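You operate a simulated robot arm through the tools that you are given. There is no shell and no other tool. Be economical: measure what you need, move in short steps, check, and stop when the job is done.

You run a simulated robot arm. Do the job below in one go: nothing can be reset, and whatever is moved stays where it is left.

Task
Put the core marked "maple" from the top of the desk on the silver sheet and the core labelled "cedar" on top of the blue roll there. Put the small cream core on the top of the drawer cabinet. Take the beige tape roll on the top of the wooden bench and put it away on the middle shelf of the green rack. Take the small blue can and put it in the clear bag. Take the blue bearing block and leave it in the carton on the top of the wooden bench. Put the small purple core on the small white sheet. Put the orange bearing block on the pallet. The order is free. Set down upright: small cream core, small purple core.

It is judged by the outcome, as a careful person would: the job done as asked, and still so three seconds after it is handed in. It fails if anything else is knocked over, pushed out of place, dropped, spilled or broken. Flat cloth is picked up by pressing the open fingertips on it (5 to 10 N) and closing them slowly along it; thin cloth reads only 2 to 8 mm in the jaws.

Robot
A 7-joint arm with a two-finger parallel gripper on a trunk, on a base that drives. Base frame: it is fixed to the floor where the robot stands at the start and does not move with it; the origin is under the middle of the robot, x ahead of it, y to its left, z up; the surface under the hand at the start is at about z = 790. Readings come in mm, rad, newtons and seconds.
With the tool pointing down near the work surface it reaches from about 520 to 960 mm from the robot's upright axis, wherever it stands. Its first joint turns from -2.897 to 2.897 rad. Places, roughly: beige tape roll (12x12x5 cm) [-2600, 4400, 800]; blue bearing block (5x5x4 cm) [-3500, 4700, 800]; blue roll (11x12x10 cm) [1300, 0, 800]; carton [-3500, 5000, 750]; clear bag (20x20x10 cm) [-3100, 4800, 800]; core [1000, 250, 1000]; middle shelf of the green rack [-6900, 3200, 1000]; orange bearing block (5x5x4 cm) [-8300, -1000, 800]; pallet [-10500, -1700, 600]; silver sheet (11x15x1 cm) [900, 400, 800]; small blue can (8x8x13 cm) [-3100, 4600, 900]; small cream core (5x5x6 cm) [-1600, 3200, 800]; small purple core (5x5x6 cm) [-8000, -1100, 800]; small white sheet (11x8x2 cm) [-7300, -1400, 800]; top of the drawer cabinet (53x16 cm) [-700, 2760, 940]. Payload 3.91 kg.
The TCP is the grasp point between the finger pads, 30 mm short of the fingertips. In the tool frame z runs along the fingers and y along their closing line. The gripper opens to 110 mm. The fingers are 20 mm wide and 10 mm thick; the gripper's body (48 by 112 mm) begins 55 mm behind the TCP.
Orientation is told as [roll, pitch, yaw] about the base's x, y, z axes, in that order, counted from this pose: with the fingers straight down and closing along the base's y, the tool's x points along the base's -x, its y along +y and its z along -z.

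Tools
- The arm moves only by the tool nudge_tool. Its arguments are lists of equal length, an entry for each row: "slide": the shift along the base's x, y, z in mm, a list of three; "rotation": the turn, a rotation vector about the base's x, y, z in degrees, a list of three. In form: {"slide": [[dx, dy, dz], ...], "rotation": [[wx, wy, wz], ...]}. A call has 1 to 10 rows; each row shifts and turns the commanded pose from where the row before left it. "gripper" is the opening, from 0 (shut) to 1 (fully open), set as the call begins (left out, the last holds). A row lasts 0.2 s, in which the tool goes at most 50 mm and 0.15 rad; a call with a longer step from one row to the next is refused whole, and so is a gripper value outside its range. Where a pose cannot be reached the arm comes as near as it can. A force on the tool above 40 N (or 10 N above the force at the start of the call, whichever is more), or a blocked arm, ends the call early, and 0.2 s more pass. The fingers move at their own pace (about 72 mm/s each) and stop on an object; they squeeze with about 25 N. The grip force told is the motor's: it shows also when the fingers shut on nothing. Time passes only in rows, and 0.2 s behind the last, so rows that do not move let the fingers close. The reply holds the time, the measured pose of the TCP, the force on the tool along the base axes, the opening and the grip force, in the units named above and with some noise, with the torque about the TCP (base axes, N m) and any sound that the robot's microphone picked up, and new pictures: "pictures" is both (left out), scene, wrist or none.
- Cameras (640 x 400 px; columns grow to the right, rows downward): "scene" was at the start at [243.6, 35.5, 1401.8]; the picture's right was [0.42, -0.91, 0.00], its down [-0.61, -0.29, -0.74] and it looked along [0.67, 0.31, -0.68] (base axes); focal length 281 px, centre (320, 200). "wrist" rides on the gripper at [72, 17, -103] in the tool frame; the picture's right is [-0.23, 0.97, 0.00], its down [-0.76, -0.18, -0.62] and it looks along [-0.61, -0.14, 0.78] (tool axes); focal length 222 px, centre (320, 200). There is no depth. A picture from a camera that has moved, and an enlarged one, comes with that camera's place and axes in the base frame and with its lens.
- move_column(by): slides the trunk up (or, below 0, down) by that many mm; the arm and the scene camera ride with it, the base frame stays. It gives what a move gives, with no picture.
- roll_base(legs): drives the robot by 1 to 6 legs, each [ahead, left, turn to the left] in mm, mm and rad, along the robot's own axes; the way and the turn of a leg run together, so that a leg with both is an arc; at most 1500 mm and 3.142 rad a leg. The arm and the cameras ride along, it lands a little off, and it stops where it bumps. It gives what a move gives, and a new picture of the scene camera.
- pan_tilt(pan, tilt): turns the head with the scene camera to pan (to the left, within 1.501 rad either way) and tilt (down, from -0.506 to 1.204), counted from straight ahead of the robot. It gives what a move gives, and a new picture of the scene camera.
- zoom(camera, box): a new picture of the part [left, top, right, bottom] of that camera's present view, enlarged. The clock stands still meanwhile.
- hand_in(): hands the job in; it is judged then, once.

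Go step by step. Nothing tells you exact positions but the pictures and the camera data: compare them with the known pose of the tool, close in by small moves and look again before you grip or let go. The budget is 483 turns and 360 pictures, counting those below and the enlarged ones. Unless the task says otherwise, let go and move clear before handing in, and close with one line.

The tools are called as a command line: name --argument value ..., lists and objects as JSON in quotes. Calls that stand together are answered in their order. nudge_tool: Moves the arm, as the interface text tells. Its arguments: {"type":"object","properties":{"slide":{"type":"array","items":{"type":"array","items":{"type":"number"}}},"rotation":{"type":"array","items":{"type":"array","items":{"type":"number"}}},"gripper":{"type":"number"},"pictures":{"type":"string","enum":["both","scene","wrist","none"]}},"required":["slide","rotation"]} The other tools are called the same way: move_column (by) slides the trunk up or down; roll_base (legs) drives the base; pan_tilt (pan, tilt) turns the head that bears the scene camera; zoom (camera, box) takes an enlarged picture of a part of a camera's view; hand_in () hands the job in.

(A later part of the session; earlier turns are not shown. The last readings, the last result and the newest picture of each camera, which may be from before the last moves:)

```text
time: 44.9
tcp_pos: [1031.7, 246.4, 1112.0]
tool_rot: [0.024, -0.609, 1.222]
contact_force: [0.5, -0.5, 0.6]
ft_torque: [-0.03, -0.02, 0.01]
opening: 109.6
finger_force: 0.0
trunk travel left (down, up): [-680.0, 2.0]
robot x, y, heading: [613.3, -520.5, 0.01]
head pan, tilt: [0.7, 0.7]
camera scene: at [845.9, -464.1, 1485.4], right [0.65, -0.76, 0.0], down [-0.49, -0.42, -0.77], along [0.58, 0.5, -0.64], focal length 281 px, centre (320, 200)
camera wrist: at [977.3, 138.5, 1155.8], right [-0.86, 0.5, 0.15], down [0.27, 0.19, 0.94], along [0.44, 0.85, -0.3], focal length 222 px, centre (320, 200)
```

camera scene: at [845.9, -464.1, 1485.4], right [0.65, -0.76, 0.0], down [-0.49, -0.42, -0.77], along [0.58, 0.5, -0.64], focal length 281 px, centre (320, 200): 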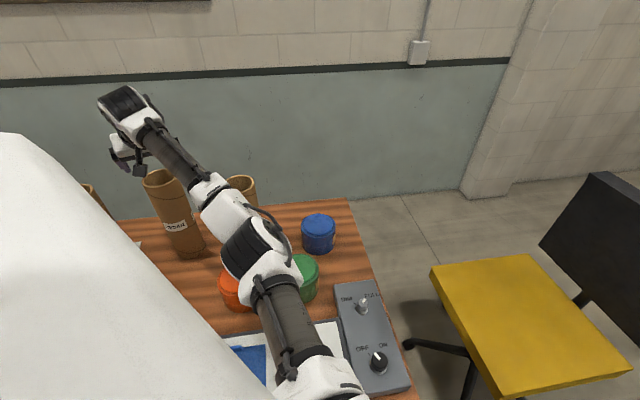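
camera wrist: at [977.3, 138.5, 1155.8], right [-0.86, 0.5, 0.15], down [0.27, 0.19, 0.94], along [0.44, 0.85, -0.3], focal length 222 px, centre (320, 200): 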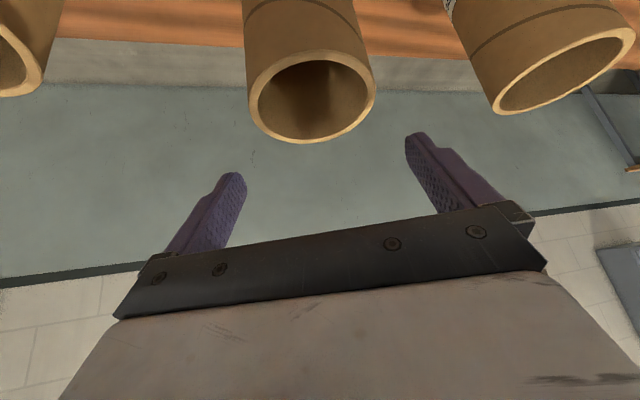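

Aligned within a few mm. I descend straight to z ≈ 1007.

nudge_tool --slide '[[-2, 6, -20], [0, 0, -25], [0, 0, -25], [0, 0, -20], [0, 0, -15], [0, 0, 0]]' --rotation '[[0, 0, 0], [0, 0, 0], [0, 0, 0], [0, 0, 0], [0, 0, 0], [0, 0, 0]]' --pictures "both"

```text
time: 46.3
tcp_pos: [1027.5, 250.8, 1010.3]
tool_rot: [0.023, -0.61, 1.222]
contact_force: [0.1, -0.4, 0.0]
ft_torque: [-0.02, 0.0, 0.02]
opening: 109.9
finger_force: 0.0
trunk travel left (down, up): [-680.0, 2.0]
robot x, y, heading: [615.4, -524.8, 0.011]
head pan, tilt: [0.7, 0.7]
camera scene: at [845.8, -463.9, 1485.5], right [0.65, -0.76, 0.0], down [-0.49, -0.42, -0.77], along [0.58, 0.5, -0.64], focal length 281 px, centre (320, 200)
camera wrist: at [972.7, 143.5, 1052.3], right [-0.86, 0.5, 0.15], down [0.27, 0.19, 0.94], along [0.44, 0.85, -0.3], focal length 222 px, centre (320, 200)
```

scene: 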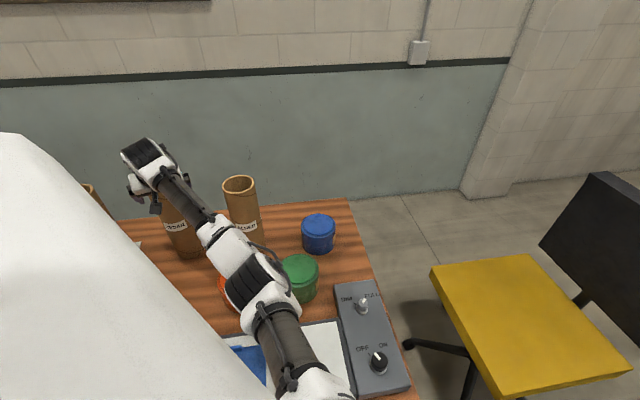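
wrist: 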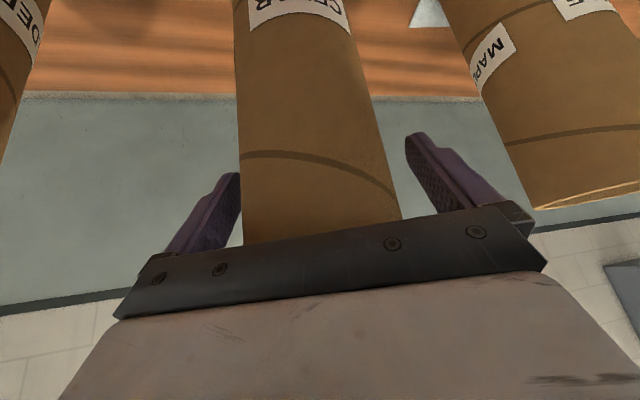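

The tube is between the fingers. Closing.

nudge_tool --slide '[[0, 0, 0], [0, 0, 0], [0, 0, 0], [0, 0, 0]]' --rotation '[[0, 0, 0], [0, 0, 0], [0, 0, 0], [0, 0, 0]]' --gripper 0 --pictures "none"

nudge_tool --slide '[[0, 0, 15], [-10, -30, 10], [-10, -30, 15], [0, 0, 0]]' --rotation '[[0, 0, 0], [0, 0, 0], [0, 0, 0], [0, 0, 0]]' --pictures "both"

```text
time: 47.3
tcp_pos: [1027.3, 251.0, 1010.9]
tool_rot: [0.025, -0.607, 1.222]
contact_force: [1.5, 0.5, 1.2]
ft_torque: [0.08, -0.18, -0.01]
opening: 86.9
finger_force: 25.3
trunk travel left (down, up): [-680.0, 2.0]
robot x, y, heading: [610.5, -522.7, 0.009]
head pan, tilt: [0.7, 0.7]
```

```text
time: 48.3
tcp_pos: [1010.5, 191.9, 1051.7]
tool_rot: [0.026, -0.606, 1.221]
contact_force: [0.2, 0.0, -3.3]
ft_torque: [-0.01, 0.01, 0.01]
opening: 86.8
finger_force: 25.1
trunk travel left (down, up): [-680.0, 2.0]
robot x, y, heading: [616.0, -521.9, 0.009]
head pan, tilt: [0.7, 0.7]
camera scene: at [846.1, -463.3, 1485.3], right [0.65, -0.76, 0.0], down [-0.49, -0.42, -0.76], along [0.58, 0.5, -0.64], focal length 281 px, centre (320, 200)
camera wrist: at [955.7, 83.5, 1093.6], right [-0.86, 0.5, 0.15], down [0.27, 0.19, 0.94], along [0.44, 0.85, -0.3], focal length 222 px, centre (320, 200)
```

scene: 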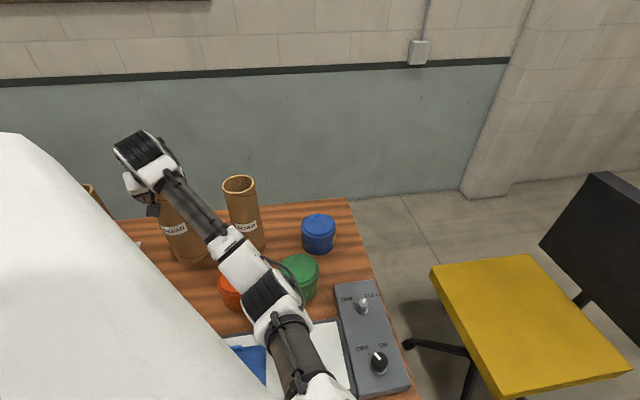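
wrist: 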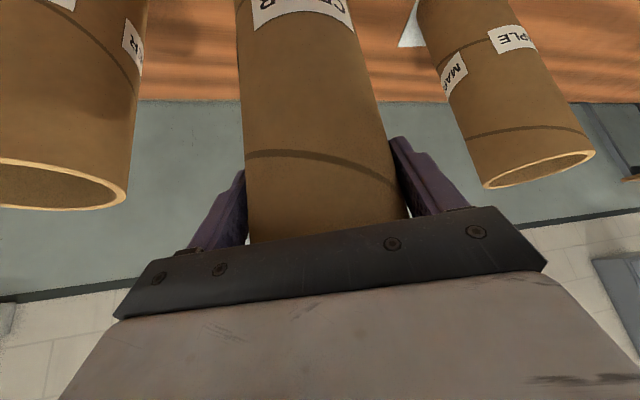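

Cedar hangs straight and clear. I lift it higher and carry it round on the robot side of ALDER.

nudge_tool --slide '[[0, -20, 32], [0, -20, 32], [0, -20, 32], [8, -40, 0], [8, -40, 0], [10, -40, 0], [10, -40, 0], [10, -40, 0], [0, 0, 0]]' --rotation '[[0, 0, 0], [0, 0, 0], [0, 0, 0], [0, 0, 0], [0, 0, 0], [0, 0, -6], [0, 0, -6], [0, 0, -6], [0, 0, 0]]' --pictures "both"

```text
time: 50.3
tcp_pos: [1055.9, -63.7, 1147.8]
tool_rot: [0.024, -0.608, 0.908]
contact_force: [-0.5, -0.3, -3.7]
ft_torque: [0.02, 0.03, -0.01]
opening: 86.9
finger_force: 25.2
trunk travel left (down, up): [-680.0, 2.0]
robot x, y, heading: [616.0, -520.4, 0.011]
head pan, tilt: [0.7, 0.7]
camera scene: at [846.0, -463.2, 1485.4], right [0.65, -0.76, 0.0], down [-0.49, -0.42, -0.76], along [0.58, 0.5, -0.64], focal length 281 px, centre (320, 200)
camera wrist: at [971.5, -149.7, 1190.5], right [-0.66, 0.74, 0.15], down [0.32, 0.1, 0.94], along [0.68, 0.67, -0.3], focal length 222 px, centre (320, 200)
```

scene: 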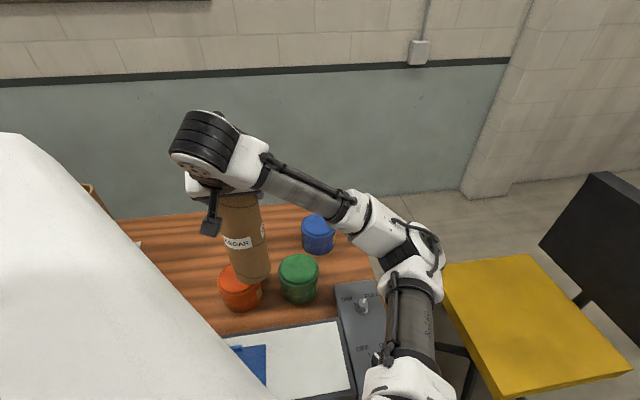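
wrist: 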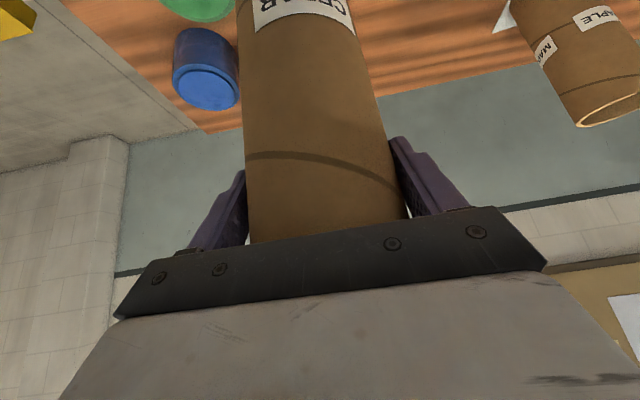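

The blue roll is visible ahead at about (1300, -55). I carry the tube towards it with margin from ALDER.

nudge_tool --slide '[[35, -25, 0], [45, -10, 0], [45, 0, 0], [45, 5, 0], [45, 15, 0], [0, 0, 0]]' --rotation '[[0, 0, -3], [0, 0, -3], [0, 0, -3], [0, 0, -3], [0, 0, 0], [0, 0, 0]]' --pictures "wrist"

zoom --camera "scene" --box '[200, 140, 440, 290]'

```text
time: 51.7
tcp_pos: [1272.6, -83.0, 1146.4]
tool_rot: [0.023, -0.608, 0.699]
contact_force: [-0.9, -0.3, -3.8]
ft_torque: [-0.07, 0.02, 0.0]
opening: 86.7
finger_force: 25.9
trunk travel left (down, up): [-680.0, 2.0]
robot x, y, heading: [614.6, -522.2, 0.012]
head pan, tilt: [0.7, 0.7]
camera wrist: at [1172.8, -148.7, 1188.3], right [-0.49, 0.86, 0.15], down [0.33, 0.03, 0.94], along [0.8, 0.51, -0.3], focal length 222 px, centre (320, 200)
```

wrist: 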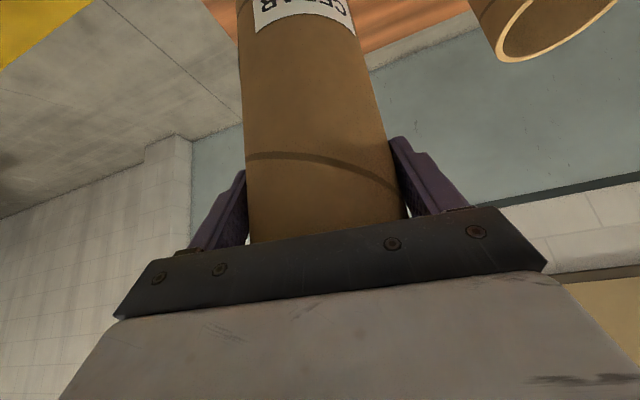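

```text
2.67 times, centred on (320, 215) of scene
camera zoom: at [845.8, -463.9, 1485.5], right [0.65, -0.76, 0.0], down [-0.49, -0.42, -0.76], along [0.58, 0.5, -0.64], focal length 750 px, centre (320, 160)
```

zoom: 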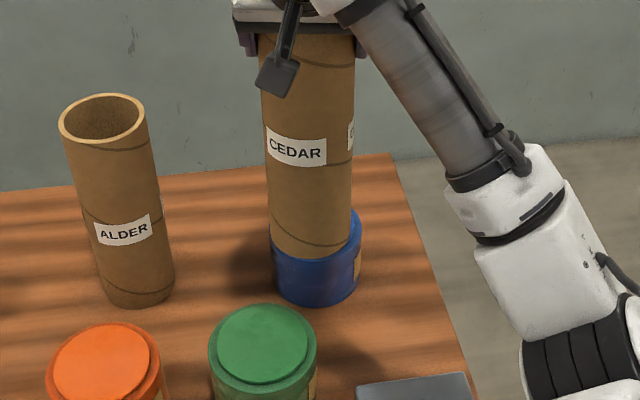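

Working through the views, the desk is at z ≈ 745, the roll's top near 845 and the roll's centre near (1318, -50). I move there and check.

nudge_tool --slide '[[20, 14, 0], [20, 14, 0], [0, 0, -10], [0, 0, 0]]' --rotation '[[0, 0, 0], [0, 0, 0], [0, 0, 0], [0, 0, 0]]' --pictures "none"

zoom --camera "scene" --box '[240, 140, 400, 240]'

```text
time: 52.7
tcp_pos: [1309.3, -56.4, 1136.6]
tool_rot: [0.025, -0.609, 0.699]
contact_force: [-0.3, -0.7, -3.8]
ft_torque: [-0.04, 0.01, -0.02]
opening: 86.4
finger_force: 24.7
trunk travel left (down, up): [-680.0, 2.0]
robot x, y, heading: [612.6, -521.1, 0.014]
head pan, tilt: [0.7, 0.7]
```

```text
4.00 times, centred on (320, 190) of scene
camera zoom: at [846.0, -463.7, 1485.4], right [0.65, -0.76, 0.0], down [-0.49, -0.42, -0.76], along [0.58, 0.5, -0.64], focal length 1125 px, centre (320, 240)
```

zoom: 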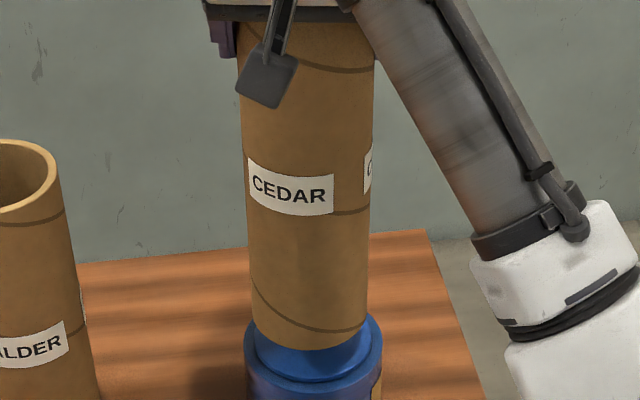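

Nearly centred over the roll. I lower 18 mm with a 3 mm correction and look again.

nudge_tool --slide '[[2, -2, -9], [0, 0, -9], [0, 0, 0]]' --rotation '[[0, 0, 0], [0, 0, 0], [0, 0, 0]]' --pictures "none"

zoom --camera "scene" --box '[240, 160, 400, 260]'

```text
time: 53.5
tcp_pos: [1311.1, -56.9, 1118.9]
tool_rot: [0.024, -0.61, 0.697]
contact_force: [0.6, 0.0, -3.6]
ft_torque: [0.0, 0.0, -0.03]
opening: 86.6
finger_force: 24.8
trunk travel left (down, up): [-680.0, 2.0]
robot x, y, heading: [613.0, -522.1, 0.008]
head pan, tilt: [0.7, 0.7]
```

```text
4.00 times, centred on (320, 210) of scene
camera zoom: at [846.1, -463.8, 1485.4], right [0.65, -0.76, 0.0], down [-0.49, -0.42, -0.76], along [0.58, 0.5, -0.64], focal length 1125 px, centre (320, 160)
```

zoom: 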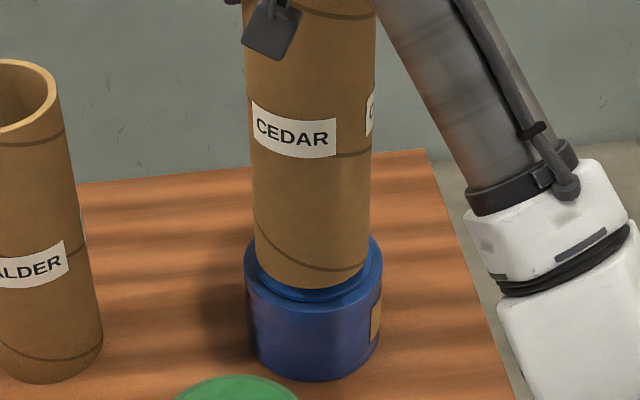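

Well centred. I lower in small steps until contact.

nudge_tool --slide '[[0, 0, -3], [0, 0, -3], [0, 0, 0]]' --rotation '[[0, 0, 0], [0, 0, 0], [0, 0, 0]]' --pictures "none"

nudge_tool --slide '[[0, 0, -2], [0, 0, 0]]' --rotation '[[0, 0, 0], [0, 0, 0]]' --pictures "none"

nudge_tool --slide '[[0, 0, -2], [0, 0, 0]]' --rotation '[[0, 0, 0], [0, 0, 0]]' --pictures "none"

zoom --camera "scene" --box '[240, 160, 400, 260]'

```text
time: 54.3
tcp_pos: [1312.4, -56.9, 1111.9]
tool_rot: [0.024, -0.609, 0.698]
contact_force: [-0.5, 0.4, -2.9]
ft_torque: [0.0, 0.05, -0.01]
opening: 86.7
finger_force: 24.8
trunk travel left (down, up): [-680.0, 2.0]
robot x, y, heading: [612.7, -519.0, 0.008]
head pan, tilt: [0.7, 0.7]
```

```text
time: 54.9
tcp_pos: [1312.4, -58.3, 1109.8]
tool_rot: [0.024, -0.609, 0.698]
contact_force: [0.3, 0.1, -2.5]
ft_torque: [0.0, 0.03, 0.03]
opening: 86.6
finger_force: 25.4
trunk travel left (down, up): [-680.0, 2.0]
robot x, y, heading: [611.5, -520.8, 0.009]
head pan, tilt: [0.7, 0.7]
```

```text
time: 55.5
tcp_pos: [1311.1, -55.4, 1109.0]
tool_rot: [0.023, -0.608, 0.698]
contact_force: [0.7, -0.1, -3.0]
ft_torque: [-0.02, 0.02, -0.03]
opening: 86.6
finger_force: 25.3
trunk travel left (down, up): [-680.0, 2.0]
robot x, y, heading: [612.6, -520.6, 0.013]
head pan, tilt: [0.7, 0.7]
```

```text
4.00 times, centred on (320, 210) of scene
camera zoom: at [846.1, -463.7, 1485.4], right [0.65, -0.76, 0.0], down [-0.49, -0.42, -0.76], along [0.58, 0.5, -0.64], focal length 1125 px, centre (320, 160)
```

zoom: 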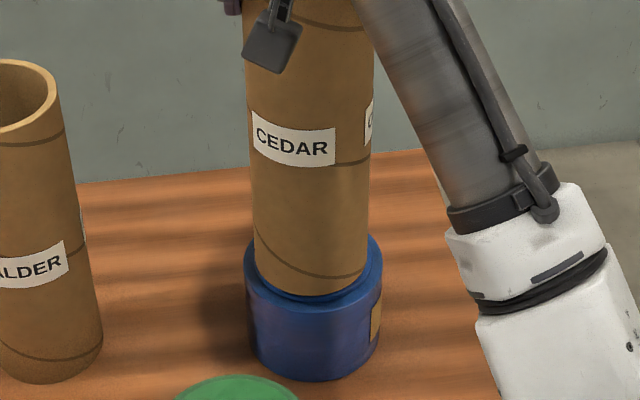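

A few mm to go.

nudge_tool --slide '[[0, 0, -2], [0, 0, 0]]' --rotation '[[0, 0, 0], [0, 0, 0]]' --pictures "none"

nudge_tool --slide '[[0, 0, -2], [0, 0, 0]]' --rotation '[[0, 0, 0], [0, 0, 0]]' --pictures "none"

nudge_tool --slide '[[0, 0, -1.5], [0, 0, 0]]' --rotation '[[0, 0, 0], [0, 0, 0]]' --pictures "none"

```text
time: 56.1
tcp_pos: [1310.1, -56.2, 1107.4]
tool_rot: [0.025, -0.607, 0.699]
contact_force: [-0.7, -0.4, -3.6]
ft_torque: [-0.06, 0.0, -0.05]
opening: 86.5
finger_force: 25.1
trunk travel left (down, up): [-680.0, 2.0]
robot x, y, heading: [612.5, -522.5, 0.009]
head pan, tilt: [0.7, 0.7]
```

```text
time: 56.7
tcp_pos: [1310.7, -56.5, 1104.8]
tool_rot: [0.023, -0.607, 0.698]
contact_force: [-0.1, 1.0, -2.7]
ft_torque: [-0.04, 0.04, 0.02]
opening: 86.3
finger_force: 24.8
trunk travel left (down, up): [-680.0, 2.0]
robot x, y, heading: [614.1, -521.9, 0.013]
head pan, tilt: [0.7, 0.7]
```

```text
time: 57.3
tcp_pos: [1311.8, -55.5, 1106.0]
tool_rot: [0.026, -0.607, 0.698]
contact_force: [0.1, 0.1, -3.3]
ft_torque: [-0.02, 0.03, 0.01]
opening: 86.4
finger_force: 25.4
trunk travel left (down, up): [-680.0, 2.0]
robot x, y, heading: [613.8, -520.2, 0.01]
head pan, tilt: [0.7, 0.7]
```

No contact yet. I go on.

nudge_tool --slide '[[0, 0, -2], [0, 0, 0]]' --rotation '[[0, 0, 0], [0, 0, 0]]' --pictures "none"

nudge_tool --slide '[[0, 0, -1.5], [0, 0, 0]]' --rotation '[[0, 0, 0], [0, 0, 0]]' --pictures "none"

zoom --camera "scene" --box '[270, 190, 366, 250]'

```text
time: 57.9
tcp_pos: [1311.5, -55.2, 1102.2]
tool_rot: [0.025, -0.609, 0.698]
contact_force: [0.0, -0.3, -3.3]
ft_torque: [-0.04, 0.04, 0.02]
opening: 86.5
finger_force: 24.9
trunk travel left (down, up): [-680.0, 2.0]
robot x, y, heading: [612.3, -518.8, 0.013]
head pan, tilt: [0.7, 0.7]
```

```text
time: 58.5
tcp_pos: [1311.7, -54.6, 1100.1]
tool_rot: [0.025, -0.608, 0.698]
contact_force: [0.0, 0.0, -3.5]
ft_torque: [-0.01, 0.01, 0.0]
opening: 86.4
finger_force: 24.4
trunk travel left (down, up): [-680.0, 2.0]
robot x, y, heading: [611.5, -522.3, 0.01]
head pan, tilt: [0.7, 0.7]
```

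```text
6.67 times, centred on (318, 220) of scene
camera zoom: at [846.1, -463.7, 1485.4], right [0.65, -0.76, 0.0], down [-0.49, -0.42, -0.76], along [0.58, 0.5, -0.64], focal length 1875 px, centre (333, 67)
```

zoom: 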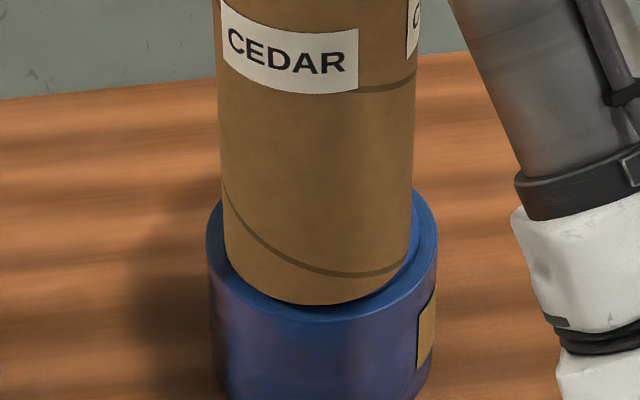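

Almost touching and well centred. A few more small steps.

nudge_tool --slide '[[0, 0, -1.5], [0, 0, 0]]' --rotation '[[0, 0, 0], [0, 0, 0]]' --pictures "none"

nudge_tool --slide '[[0, 0, -1.5], [0, 0, 0]]' --rotation '[[0, 0, 0], [0, 0, 0]]' --pictures "none"

nudge_tool --slide '[[0, 0, -1.5], [0, 0, 0]]' --rotation '[[0, 0, 0], [0, 0, 0]]' --pictures "none"

```text
time: 59.1
tcp_pos: [1310.4, -56.3, 1099.2]
tool_rot: [0.025, -0.609, 0.697]
contact_force: [0.5, -0.9, 1.2]
ft_torque: [-0.24, 0.04, -0.05]
opening: 86.4
finger_force: 24.9
trunk travel left (down, up): [-680.0, 2.0]
robot x, y, heading: [614.2, -518.8, 0.012]
head pan, tilt: [0.7, 0.7]
```

```text
time: 59.7
tcp_pos: [1312.0, -55.2, 1099.9]
tool_rot: [0.024, -0.615, 0.698]
contact_force: [0.1, 0.9, 13.7]
ft_torque: [-0.26, -0.1, 0.02]
opening: 86.2
finger_force: 25.2
trunk travel left (down, up): [-680.0, 2.0]
robot x, y, heading: [614.7, -522.0, 0.008]
head pan, tilt: [0.7, 0.7]
```

```text
time: 60.3
tcp_pos: [1311.2, -56.7, 1099.7]
tool_rot: [0.025, -0.616, 0.7]
contact_force: [1.8, 3.5, 24.9]
ft_torque: [0.05, -0.71, 0.07]
opening: 86.5
finger_force: 25.2
trunk travel left (down, up): [-680.0, 2.0]
robot x, y, heading: [610.0, -520.6, 0.009]
head pan, tilt: [0.7, 0.7]
```

In contact. I ease back 2 mm, release, and rise straight up.

nudge_tool --slide '[[0, 0, 2], [0, 0, 0]]' --rotation '[[0, 0, 0], [0, 0, 0]]' --pictures "none"

nudge_tool --slide '[[0, 0, 0], [0, 0, 0], [0, 0, 0], [0, 0, 5], [0, 0, 15], [0, 0, 25], [-5, -5, 30]]' --rotation '[[0, 0, 0], [0, 0, 0], [0, 0, 0], [0, 0, 0], [0, 0, 0], [0, 0, 0], [0, 0, 0]]' --gripper 1 --pictures "scene"

```text
time: 60.9
tcp_pos: [1311.0, -57.5, 1099.5]
tool_rot: [0.024, -0.609, 0.698]
contact_force: [2.9, 4.5, 18.7]
ft_torque: [0.27, -0.81, 0.12]
opening: 86.3
finger_force: 24.7
trunk travel left (down, up): [-680.0, 2.0]
robot x, y, heading: [613.2, -518.4, 0.012]
head pan, tilt: [0.7, 0.7]
```

```text
time: 62.5
tcp_pos: [1308.3, -58.5, 1171.2]
tool_rot: [0.025, -0.608, 0.697]
contact_force: [-0.9, -0.4, 0.2]
ft_torque: [-0.04, 0.0, 0.0]
opening: 110.1
finger_force: 0.1
trunk travel left (down, up): [-680.0, 2.0]
robot x, y, heading: [614.8, -521.2, 0.011]
head pan, tilt: [0.7, 0.7]
camera scene: at [845.5, -464.2, 1485.5], right [0.65, -0.76, 0.0], down [-0.49, -0.42, -0.77], along [0.58, 0.5, -0.64], focal length 281 px, centre (320, 200)
```

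scene: 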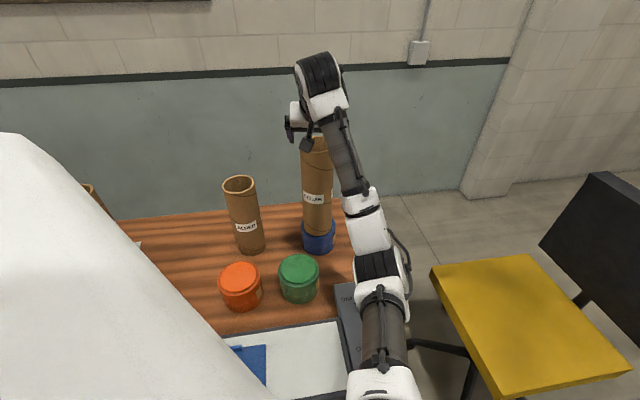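

Cedar stands on the blue roll. I rise clear, retract and set the tool vertical again.

nudge_tool --slide '[[0, 0, 30], [0, 0, 10], [-30, -28, 0], [-30, -28, 0], [-33, -31, 0], [-33, -31, 0], [-33, -31, 0]]' --rotation '[[0, 0, 0], [0, 0, 0], [0, 0, 0], [0, 0, 0], [0, 0, 0], [0, 0, 0], [0, 0, 0]]' --pictures "none"

nudge_tool --slide '[[0, 0, 0], [0, 0, 0], [0, 0, 0], [0, 0, 0], [0, -20, 0], [0, -40, 0], [0, -40, 0]]' --rotation '[[-5.14, 6.13, 0], [-5.14, 6.13, 0], [-5.14, 6.13, 0], [-5.14, 6.13, 0], [-1.8, 2.14, -6], [0, 0, -8], [0, 0, -8]]' --pictures "scene"

```text
time: 64.1
tcp_pos: [1145.9, -211.6, 1209.5]
tool_rot: [0.022, -0.608, 0.698]
contact_force: [0.2, 0.3, 0.2]
ft_torque: [-0.01, -0.01, 0.0]
opening: 110.1
finger_force: 0.1
trunk travel left (down, up): [-680.0, 2.0]
robot x, y, heading: [609.7, -518.2, 0.012]
head pan, tilt: [0.7, 0.7]
```

```text
time: 65.7
tcp_pos: [1143.0, -311.5, 1213.3]
tool_rot: [0.024, -0.003, 0.312]
contact_force: [-0.4, 0.1, -0.8]
ft_torque: [-0.02, 0.01, 0.01]
opening: 110.1
finger_force: 0.0
trunk travel left (down, up): [-680.0, 2.0]
robot x, y, heading: [614.7, -521.1, 0.008]
head pan, tilt: [0.7, 0.7]
camera scene: at [845.6, -464.8, 1485.6], right [0.65, -0.76, 0.0], down [-0.49, -0.42, -0.77], along [0.58, 0.5, -0.64], focal length 281 px, centre (320, 200)
```

scene: 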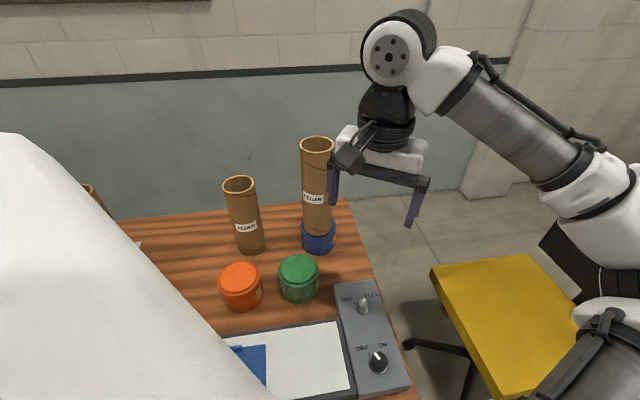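

Both desk cores are in place. I back away from the desk and look around for a route to the other stations.

roll_base --legs '[[-350, -400, 0], [-100, -100, -2.2]]'

pan_tilt --pan 0.0 --tilt 0.2

```text
time: 74.8
tcp_pos: [1.9, -1443.3, 1212.2]
tool_rot: [0.021, -0.001, -1.912]
contact_force: [0.5, -0.4, 0.4]
ft_torque: [0.03, 0.02, 0.03]
opening: 110.2
finger_force: 0.0
trunk travel left (down, up): [-680.0, 2.0]
robot x, y, heading: [156.2, -894.0, -2.218]
head pan, tilt: [0.7, 0.7]
cut short: leg 2
camera scene: at [57.6, -1114.1, 1485.5], right [-1.0, -0.06, 0.0], down [-0.04, 0.64, -0.77], along [0.04, -0.76, -0.64], focal length 281 px, centre (320, 200)
```

scene: 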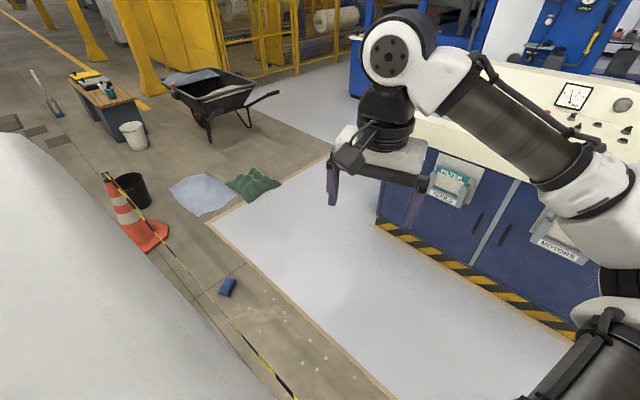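

```text
time: 75.9
tcp_pos: [0.9, -1444.0, 1212.1]
tool_rot: [0.021, -0.003, -1.912]
contact_force: [-0.1, -0.5, 0.1]
ft_torque: [0.02, 0.02, 0.02]
opening: 110.0
finger_force: 0.1
trunk travel left (down, up): [-680.0, 2.0]
robot x, y, heading: [155.5, -895.0, -2.216]
head pan, tilt: [0.0, 0.201]
camera scene: at [-3.0, -1104.0, 1530.8], right [-0.8, 0.6, 0.0], down [0.12, 0.16, -0.98], along [-0.59, -0.78, -0.2], focal length 281 px, centre (320, 200)
```

scene: 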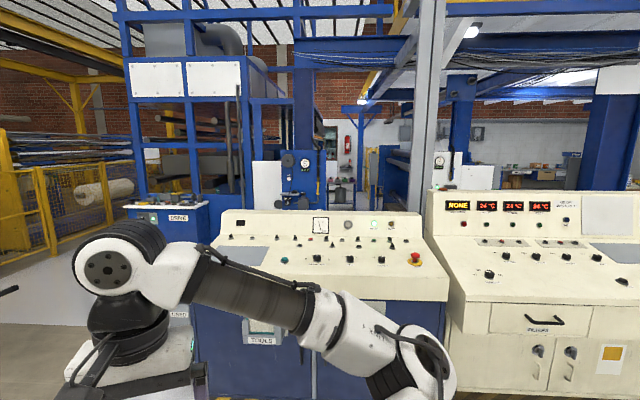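

I'm in an aisle running along (-0.77, 0.64), with consoles 1.7 m ahead. I turn right to face along the aisle.

roll_base --legs '[[0, 0, -1.62]]'

```text
time: 80.3
tcp_pos: [-383.4, -706.0, 1211.9]
tool_rot: [0.021, -0.001, 2.746]
contact_force: [0.4, -0.8, -0.1]
ft_torque: [-0.01, 0.01, -0.03]
opening: 109.9
finger_force: 0.1
trunk travel left (down, up): [-680.0, 2.0]
robot x, y, heading: [156.0, -890.6, 2.442]
head pan, tilt: [0.0, 0.201]
camera scene: at [-46.1, -723.6, 1530.9], right [0.65, 0.76, 0.0], down [0.15, -0.13, -0.98], along [-0.75, 0.63, -0.2], focal length 281 px, centre (320, 200)
```

scene: 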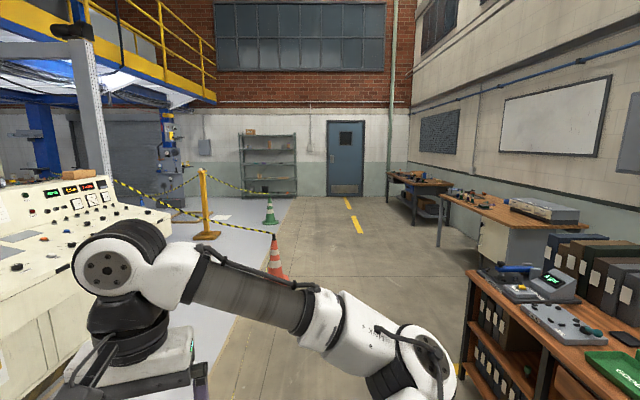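

The aisle is clear. Benches are on the right. I zoom in on them.

zoom --camera "scene" --box '[360, 150, 640, 325]'

```text
2.29 times, centred on (500, 238) of scene
camera zoom: at [-46.1, -723.6, 1530.9], right [0.65, 0.76, 0.0], down [0.15, -0.13, -0.98], along [-0.75, 0.63, -0.2], focal length 643 px, centre (-91, 114)
```

zoom: 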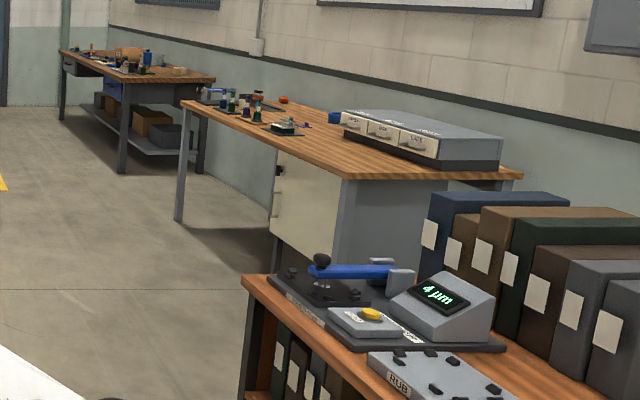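

I drive up the aisle to the middle desk, which carries the drawer cabinet.

roll_base --legs '[[1500, 0, 0], [1500, -500, 0]]'

pan_tilt --pan -0.9 --tilt 0.45

```text
refused: leg 2 is longer than a leg can be; nothing moved
```

```text
time: 81.5
tcp_pos: [-383.5, -707.7, 1213.2]
tool_rot: [0.02, -0.001, 2.746]
contact_force: [0.6, 0.1, -0.7]
ft_torque: [-0.03, 0.01, 0.01]
opening: 110.0
finger_force: 0.0
trunk travel left (down, up): [-680.0, 2.0]
robot x, y, heading: [158.3, -893.6, 2.442]
head pan, tilt: [-0.901, 0.45]
camera scene: at [27.7, -691.9, 1507.7], right [1.0, -0.03, 0.0], down [-0.01, -0.43, -0.9], along [0.03, 0.9, -0.43], focal length 281 px, centre (320, 200)
```

scene: 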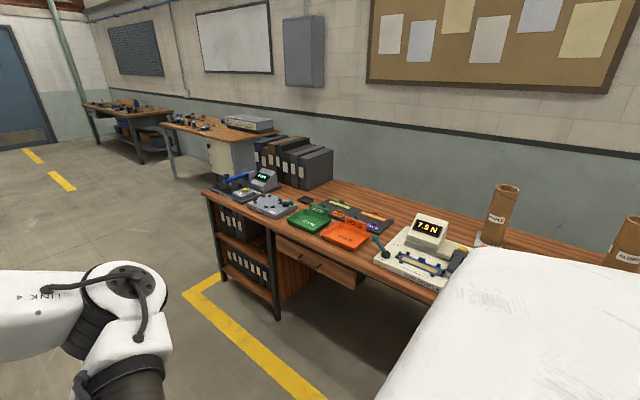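

Maple stands fine. I drive in shorter legs.

roll_base --legs '[[1450, 0, 0], [1400, -450, 0]]'

```text
time: 95.5
tcp_pos: [-2333.8, 1371.5, 1212.6]
tool_rot: [0.02, -0.002, 2.774]
contact_force: [0.2, 0.4, -0.2]
ft_torque: [-0.01, 0.01, -0.01]
opening: 110.1
finger_force: 0.1
trunk travel left (down, up): [-680.0, 2.0]
robot x, y, heading: [-1786.8, 1202.7, 2.474]
head pan, tilt: [-0.901, 0.45]
camera scene: at [-1924.0, 1399.0, 1507.6], right [1.0, 0.0, 0.0], down [0.0, -0.44, -0.9], along [0.0, 0.9, -0.44], focal length 281 px, centre (320, 200)
```

scene: 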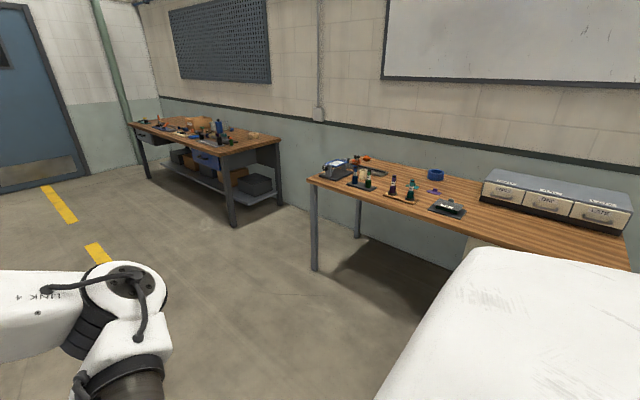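

zoom --camera "scene" --box '[300, 130, 640, 290]'

zoom --camera "scene" --box '[120, 100, 300, 212]'

```text
1.88 times, centred on (470, 210) of scene
camera zoom: at [-1924.0, 1399.0, 1507.6], right [1.0, 0.0, 0.0], down [0.0, -0.44, -0.9], along [0.0, 0.9, -0.44], focal length 529 px, centre (38, 181)
```

zoom: 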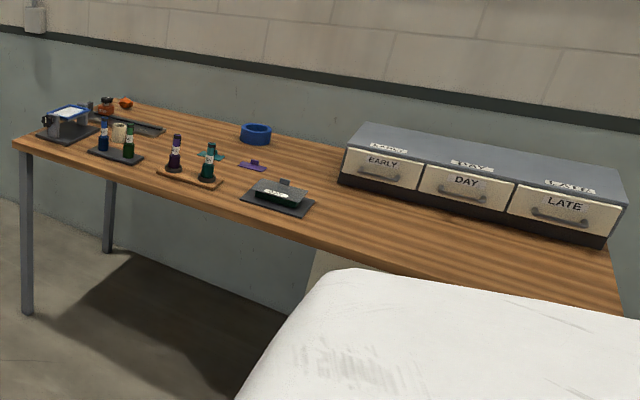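

```text
3.56 times, centred on (210, 156) of scene
camera zoom: at [-1924.0, 1399.0, 1507.6], right [1.0, 0.0, 0.0], down [0.0, -0.44, -0.9], along [0.0, 0.9, -0.44], focal length 1000 px, centre (711, 356)
```

zoom: 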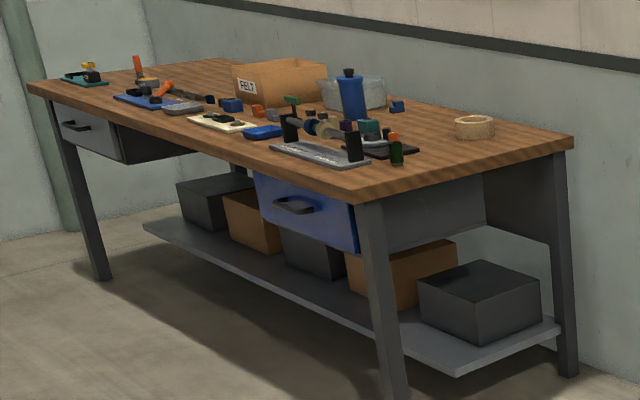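

The cream core stands behind a little tray of bottles at about (-1620, 3275); the cabinet with EARLY/DAY/LATE drawers is to its right. I turn to face the desk and approach.

roll_base --legs '[[0, 0, -1.568], [400, 1000, 0], [500, 0, 0]]'

pan_tilt --pan 0.0 --tilt 0.65

```text
time: 110.2
tcp_pos: [-1911.6, 3090.2, 1212.2]
tool_rot: [0.02, -0.001, 1.239]
contact_force: [-0.4, 0.6, -0.2]
ft_torque: [0.02, 0.0, 0.01]
opening: 110.0
finger_force: 0.0
trunk travel left (down, up): [-680.0, 2.0]
robot x, y, heading: [-2064.4, 2538.7, 0.931]
head pan, tilt: [-0.901, 0.45]
camera scene: at [-1872.3, 2678.7, 1507.5], right [0.03, -1.0, 0.0], down [-0.44, -0.01, -0.9], along [0.9, 0.03, -0.44], focal length 281 px, centre (320, 200)
```

scene: 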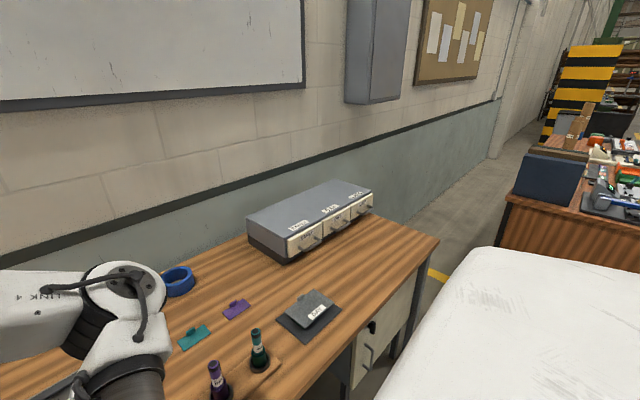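

```text
time: 111.3
tcp_pos: [-1912.3, 3088.2, 1213.8]
tool_rot: [0.02, -0.003, 1.238]
contact_force: [-0.2, -0.2, 0.6]
ft_torque: [-0.02, 0.0, -0.05]
opening: 110.1
finger_force: 0.1
trunk travel left (down, up): [-680.0, 2.0]
robot x, y, heading: [-2065.3, 2536.9, 0.935]
head pan, tilt: [0.0, 0.649]
camera scene: at [-1912.8, 2744.9, 1489.8], right [0.8, -0.59, 0.0], down [-0.36, -0.49, -0.8], along [0.47, 0.64, -0.6], focal length 281 px, centre (320, 200)
```

scene: 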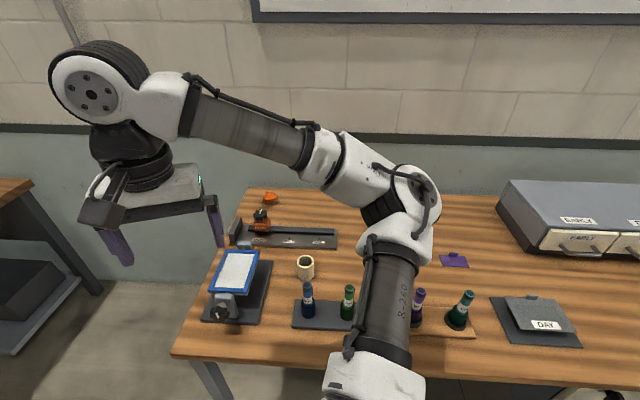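

The cream core is seen between the printer-like device and the bottle tray, at about (-1608, 3235). I move the hand over it with the jaws partly open, turned to close parallel to the desk edge.

nudge_tool --slide '[[43, 18, 0], [43, 18, 0], [43, 18, 0], [43, 18, -10], [43, 18, -10], [43, 18, -10], [20, 8, -30], [0, 0, -40], [0, 0, -40], [0, 0, 0]]' --rotation '[[0, 0, -6], [0, 0, -6], [0, 0, -5.5], [0, 0, 0], [0, 0, 0], [0, 0, 0], [0, 0, 0], [0, 0, 0], [0, 0, 0], [0, 0, 0]]' --gripper 0.75

```text
time: 113.5
tcp_pos: [-1634.2, 3204.9, 1077.4]
tool_rot: [0.021, 0.0, 0.931]
contact_force: [0.2, 0.4, -1.4]
ft_torque: [0.0, -0.04, 0.04]
opening: 82.4
finger_force: 0.0
trunk travel left (down, up): [-680.0, 2.0]
robot x, y, heading: [-2066.3, 2541.1, 0.933]
head pan, tilt: [0.0, 0.649]
camera scene: at [-1913.1, 2744.7, 1489.9], right [0.8, -0.59, 0.0], down [-0.36, -0.49, -0.8], along [0.47, 0.64, -0.6], focal length 281 px, centre (320, 200)
camera wrist: at [-1689.7, 3154.6, 1178.9], right [-0.65, 0.76, 0.02], down [0.61, 0.5, 0.62], along [0.46, 0.41, -0.78], focal length 222 px, centre (320, 200)
```

scene: 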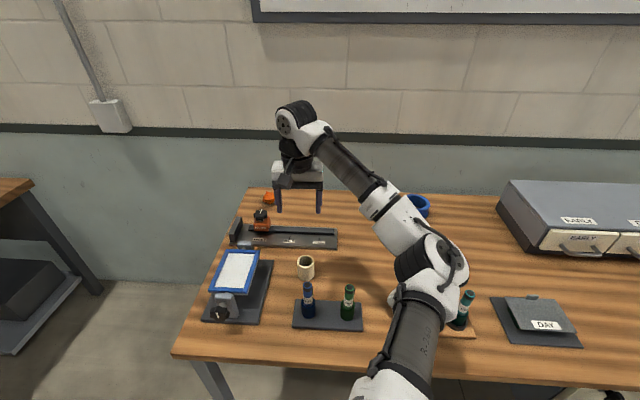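
wrist: 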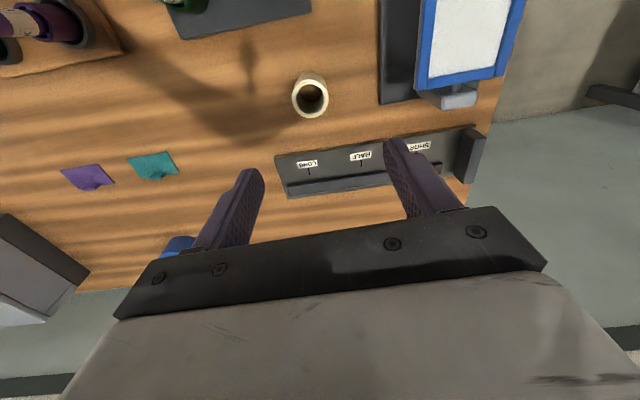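

The core's mouth computes to about (-1621, 3203). I level the tool, centre and descend part way.

nudge_tool --slide '[[12, -2, -20], [0, 0, -35], [0, 0, -35], [0, 0, 0]]' --rotation '[[-0.72, -0.96, 0], [0, 0, 0], [0, 0, 0], [0, 0, 0]]' --pictures "wrist"

```text
time: 114.5
tcp_pos: [-1622.1, 3202.7, 984.6]
tool_rot: [0.001, -0.001, 0.933]
contact_force: [-0.4, -1.2, -0.4]
ft_torque: [0.0, 0.01, -0.03]
opening: 82.5
finger_force: 0.0
trunk travel left (down, up): [-680.0, 2.0]
robot x, y, heading: [-2064.5, 2538.0, 0.931]
head pan, tilt: [0.0, 0.649]
camera wrist: at [-1678.3, 3153.4, 1086.1], right [-0.65, 0.76, 0.0], down [0.6, 0.51, 0.62], along [0.48, 0.4, -0.78], focal length 222 px, centre (320, 200)
```

wrist: 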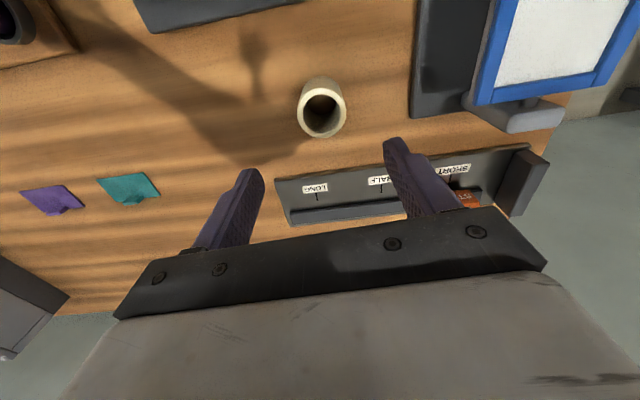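

Centred within a few mm. I descend to z 840 and check again.

nudge_tool --slide '[[5, 3, -35], [0, 0, -40], [0, 0, -40], [0, 0, -30], [0, 0, 0]]' --rotation '[[0, 0, 0], [0, 0, 0], [0, 0, 0], [0, 0, 0], [0, 0, 0]]' --pictures "both"

```text
time: 115.8
tcp_pos: [-1616.1, 3205.4, 838.6]
tool_rot: [0.001, -0.003, 0.932]
contact_force: [-0.3, 0.4, 0.0]
ft_torque: [0.01, 0.0, 0.01]
opening: 82.3
finger_force: 0.0
trunk travel left (down, up): [-680.0, 2.0]
robot x, y, heading: [-2064.1, 2533.2, 0.937]
head pan, tilt: [0.0, 0.649]
camera scene: at [-1912.9, 2744.8, 1489.8], right [0.8, -0.59, 0.0], down [-0.36, -0.49, -0.8], along [0.47, 0.64, -0.6], focal length 281 px, centre (320, 200)
camera wrist: at [-1673.1, 3156.2, 939.6], right [-0.65, 0.76, 0.0], down [0.6, 0.5, 0.62], along [0.48, 0.4, -0.78], focal length 222 px, centre (320, 200)
```

scene: 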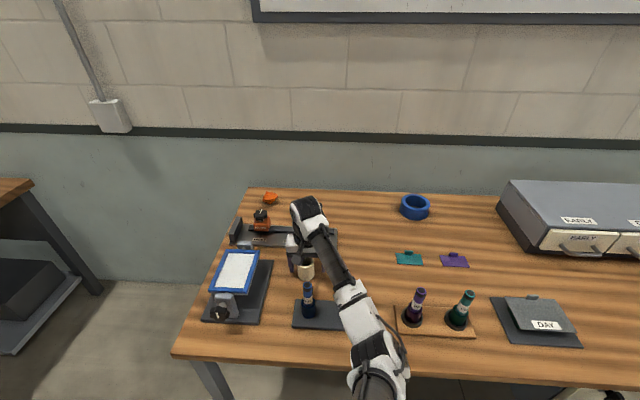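
wrist: 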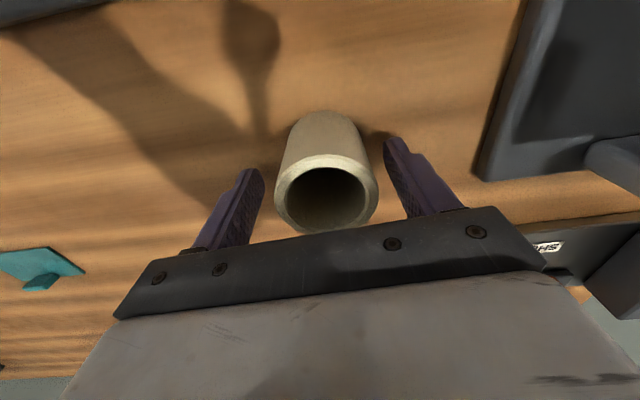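

The core's top is about z 850, so the desk here is near 790. I shift slightly back, lower 12 mm and close.

nudge_tool --slide '[[-5, -5, 0], [0, 0, -6], [0, 0, -6], [0, 0, 0]]' --rotation '[[0, 0, 0], [0, 0, 0], [0, 0, 0], [0, 0, 0]]' --pictures "wrist"

nudge_tool --slide '[[0, 0, 0], [0, 0, 0], [0, 0, 0], [0, 0, 0]]' --rotation '[[0, 0, 0], [0, 0, 0], [0, 0, 0], [0, 0, 0]]' --gripper 0.3 --pictures "wrist"

```text
time: 116.8
tcp_pos: [-1622.5, 3200.5, 829.6]
tool_rot: [0.0, -0.01, 0.933]
contact_force: [-2.7, 1.3, 32.5]
ft_torque: [-0.72, -0.49, -0.22]
opening: 82.6
finger_force: 0.0
trunk travel left (down, up): [-680.0, 2.0]
robot x, y, heading: [-2061.3, 2537.2, 0.935]
head pan, tilt: [0.0, 0.649]
camera wrist: at [-1679.4, 3150.6, 931.3], right [-0.65, 0.76, 0.0], down [0.59, 0.5, 0.63], along [0.48, 0.41, -0.78], focal length 222 px, centre (320, 200)
```

wrist: 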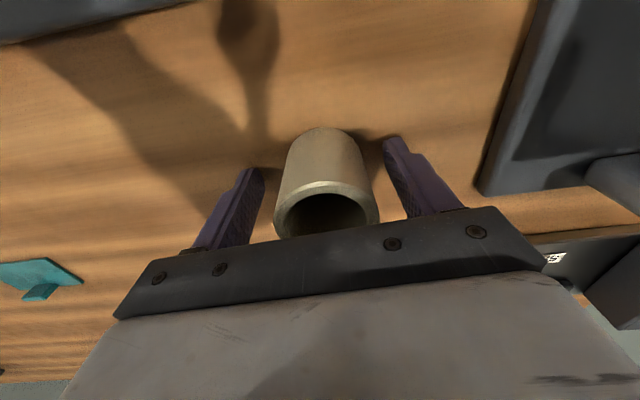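

```text
time: 117.4
tcp_pos: [-1619.3, 3199.5, 830.4]
tool_rot: [-0.002, -0.011, 0.929]
contact_force: [-2.8, -5.7, 19.9]
ft_torque: [-0.28, 0.22, 0.17]
opening: 47.3
finger_force: 25.2
trunk travel left (down, up): [-680.0, 2.0]
robot x, y, heading: [-2067.4, 2535.0, 0.932]
head pan, tilt: [0.0, 0.649]
stopped in row 3: the force on the tool passed its limit at 42 N (the readings are from after the stop); the commanded pose is now the measured one
camera wrist: at [-1676.7, 3150.1, 931.3], right [-0.65, 0.76, 0.0], down [0.59, 0.5, 0.63], along [0.48, 0.41, -0.78], focal length 222 px, centre (320, 200)
```

wrist: 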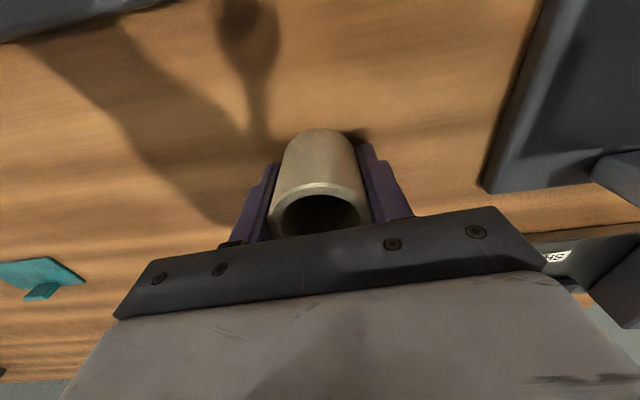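

Gripped at 47 mm, with the fingertips touching the desk at TCP z 830. I lift straight up and check.

nudge_tool --slide '[[0, 0, 8], [0, 0, 20], [0, 0, 40], [0, 0, 45], [0, 0, 45], [0, 0, 45], [0, 0, 0]]' --rotation '[[0, 0, 0], [0, 0.6, 0], [0, 0, 0], [0, 0, 0], [0, 0, 0], [0, 0, 0], [0, 0, 0]]' --gripper 0

```text
time: 119.0
tcp_pos: [-1619.8, 3198.1, 1025.1]
tool_rot: [0.008, 0.003, 0.928]
contact_force: [-0.3, -0.7, 0.2]
ft_torque: [0.03, -0.01, 0.02]
opening: 47.5
finger_force: 25.2
trunk travel left (down, up): [-680.0, 2.0]
robot x, y, heading: [-2061.6, 2540.0, 0.929]
head pan, tilt: [0.0, 0.649]
camera scene: at [-1912.3, 2745.0, 1489.7], right [0.8, -0.59, 0.0], down [-0.36, -0.49, -0.8], along [0.47, 0.64, -0.6], focal length 281 px, centre (320, 200)
camera wrist: at [-1676.5, 3148.6, 1127.6], right [-0.64, 0.76, 0.01], down [0.6, 0.5, 0.62], along [0.47, 0.4, -0.78], focal length 222 px, centre (320, 200)
```

scene: 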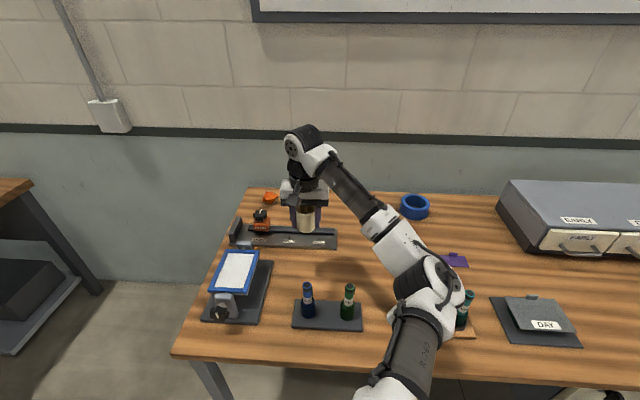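
wrist: 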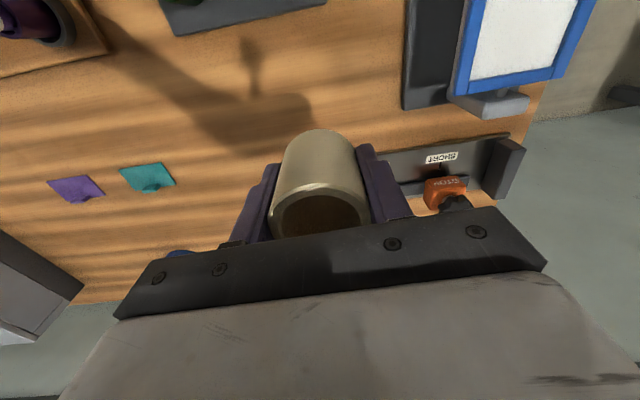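

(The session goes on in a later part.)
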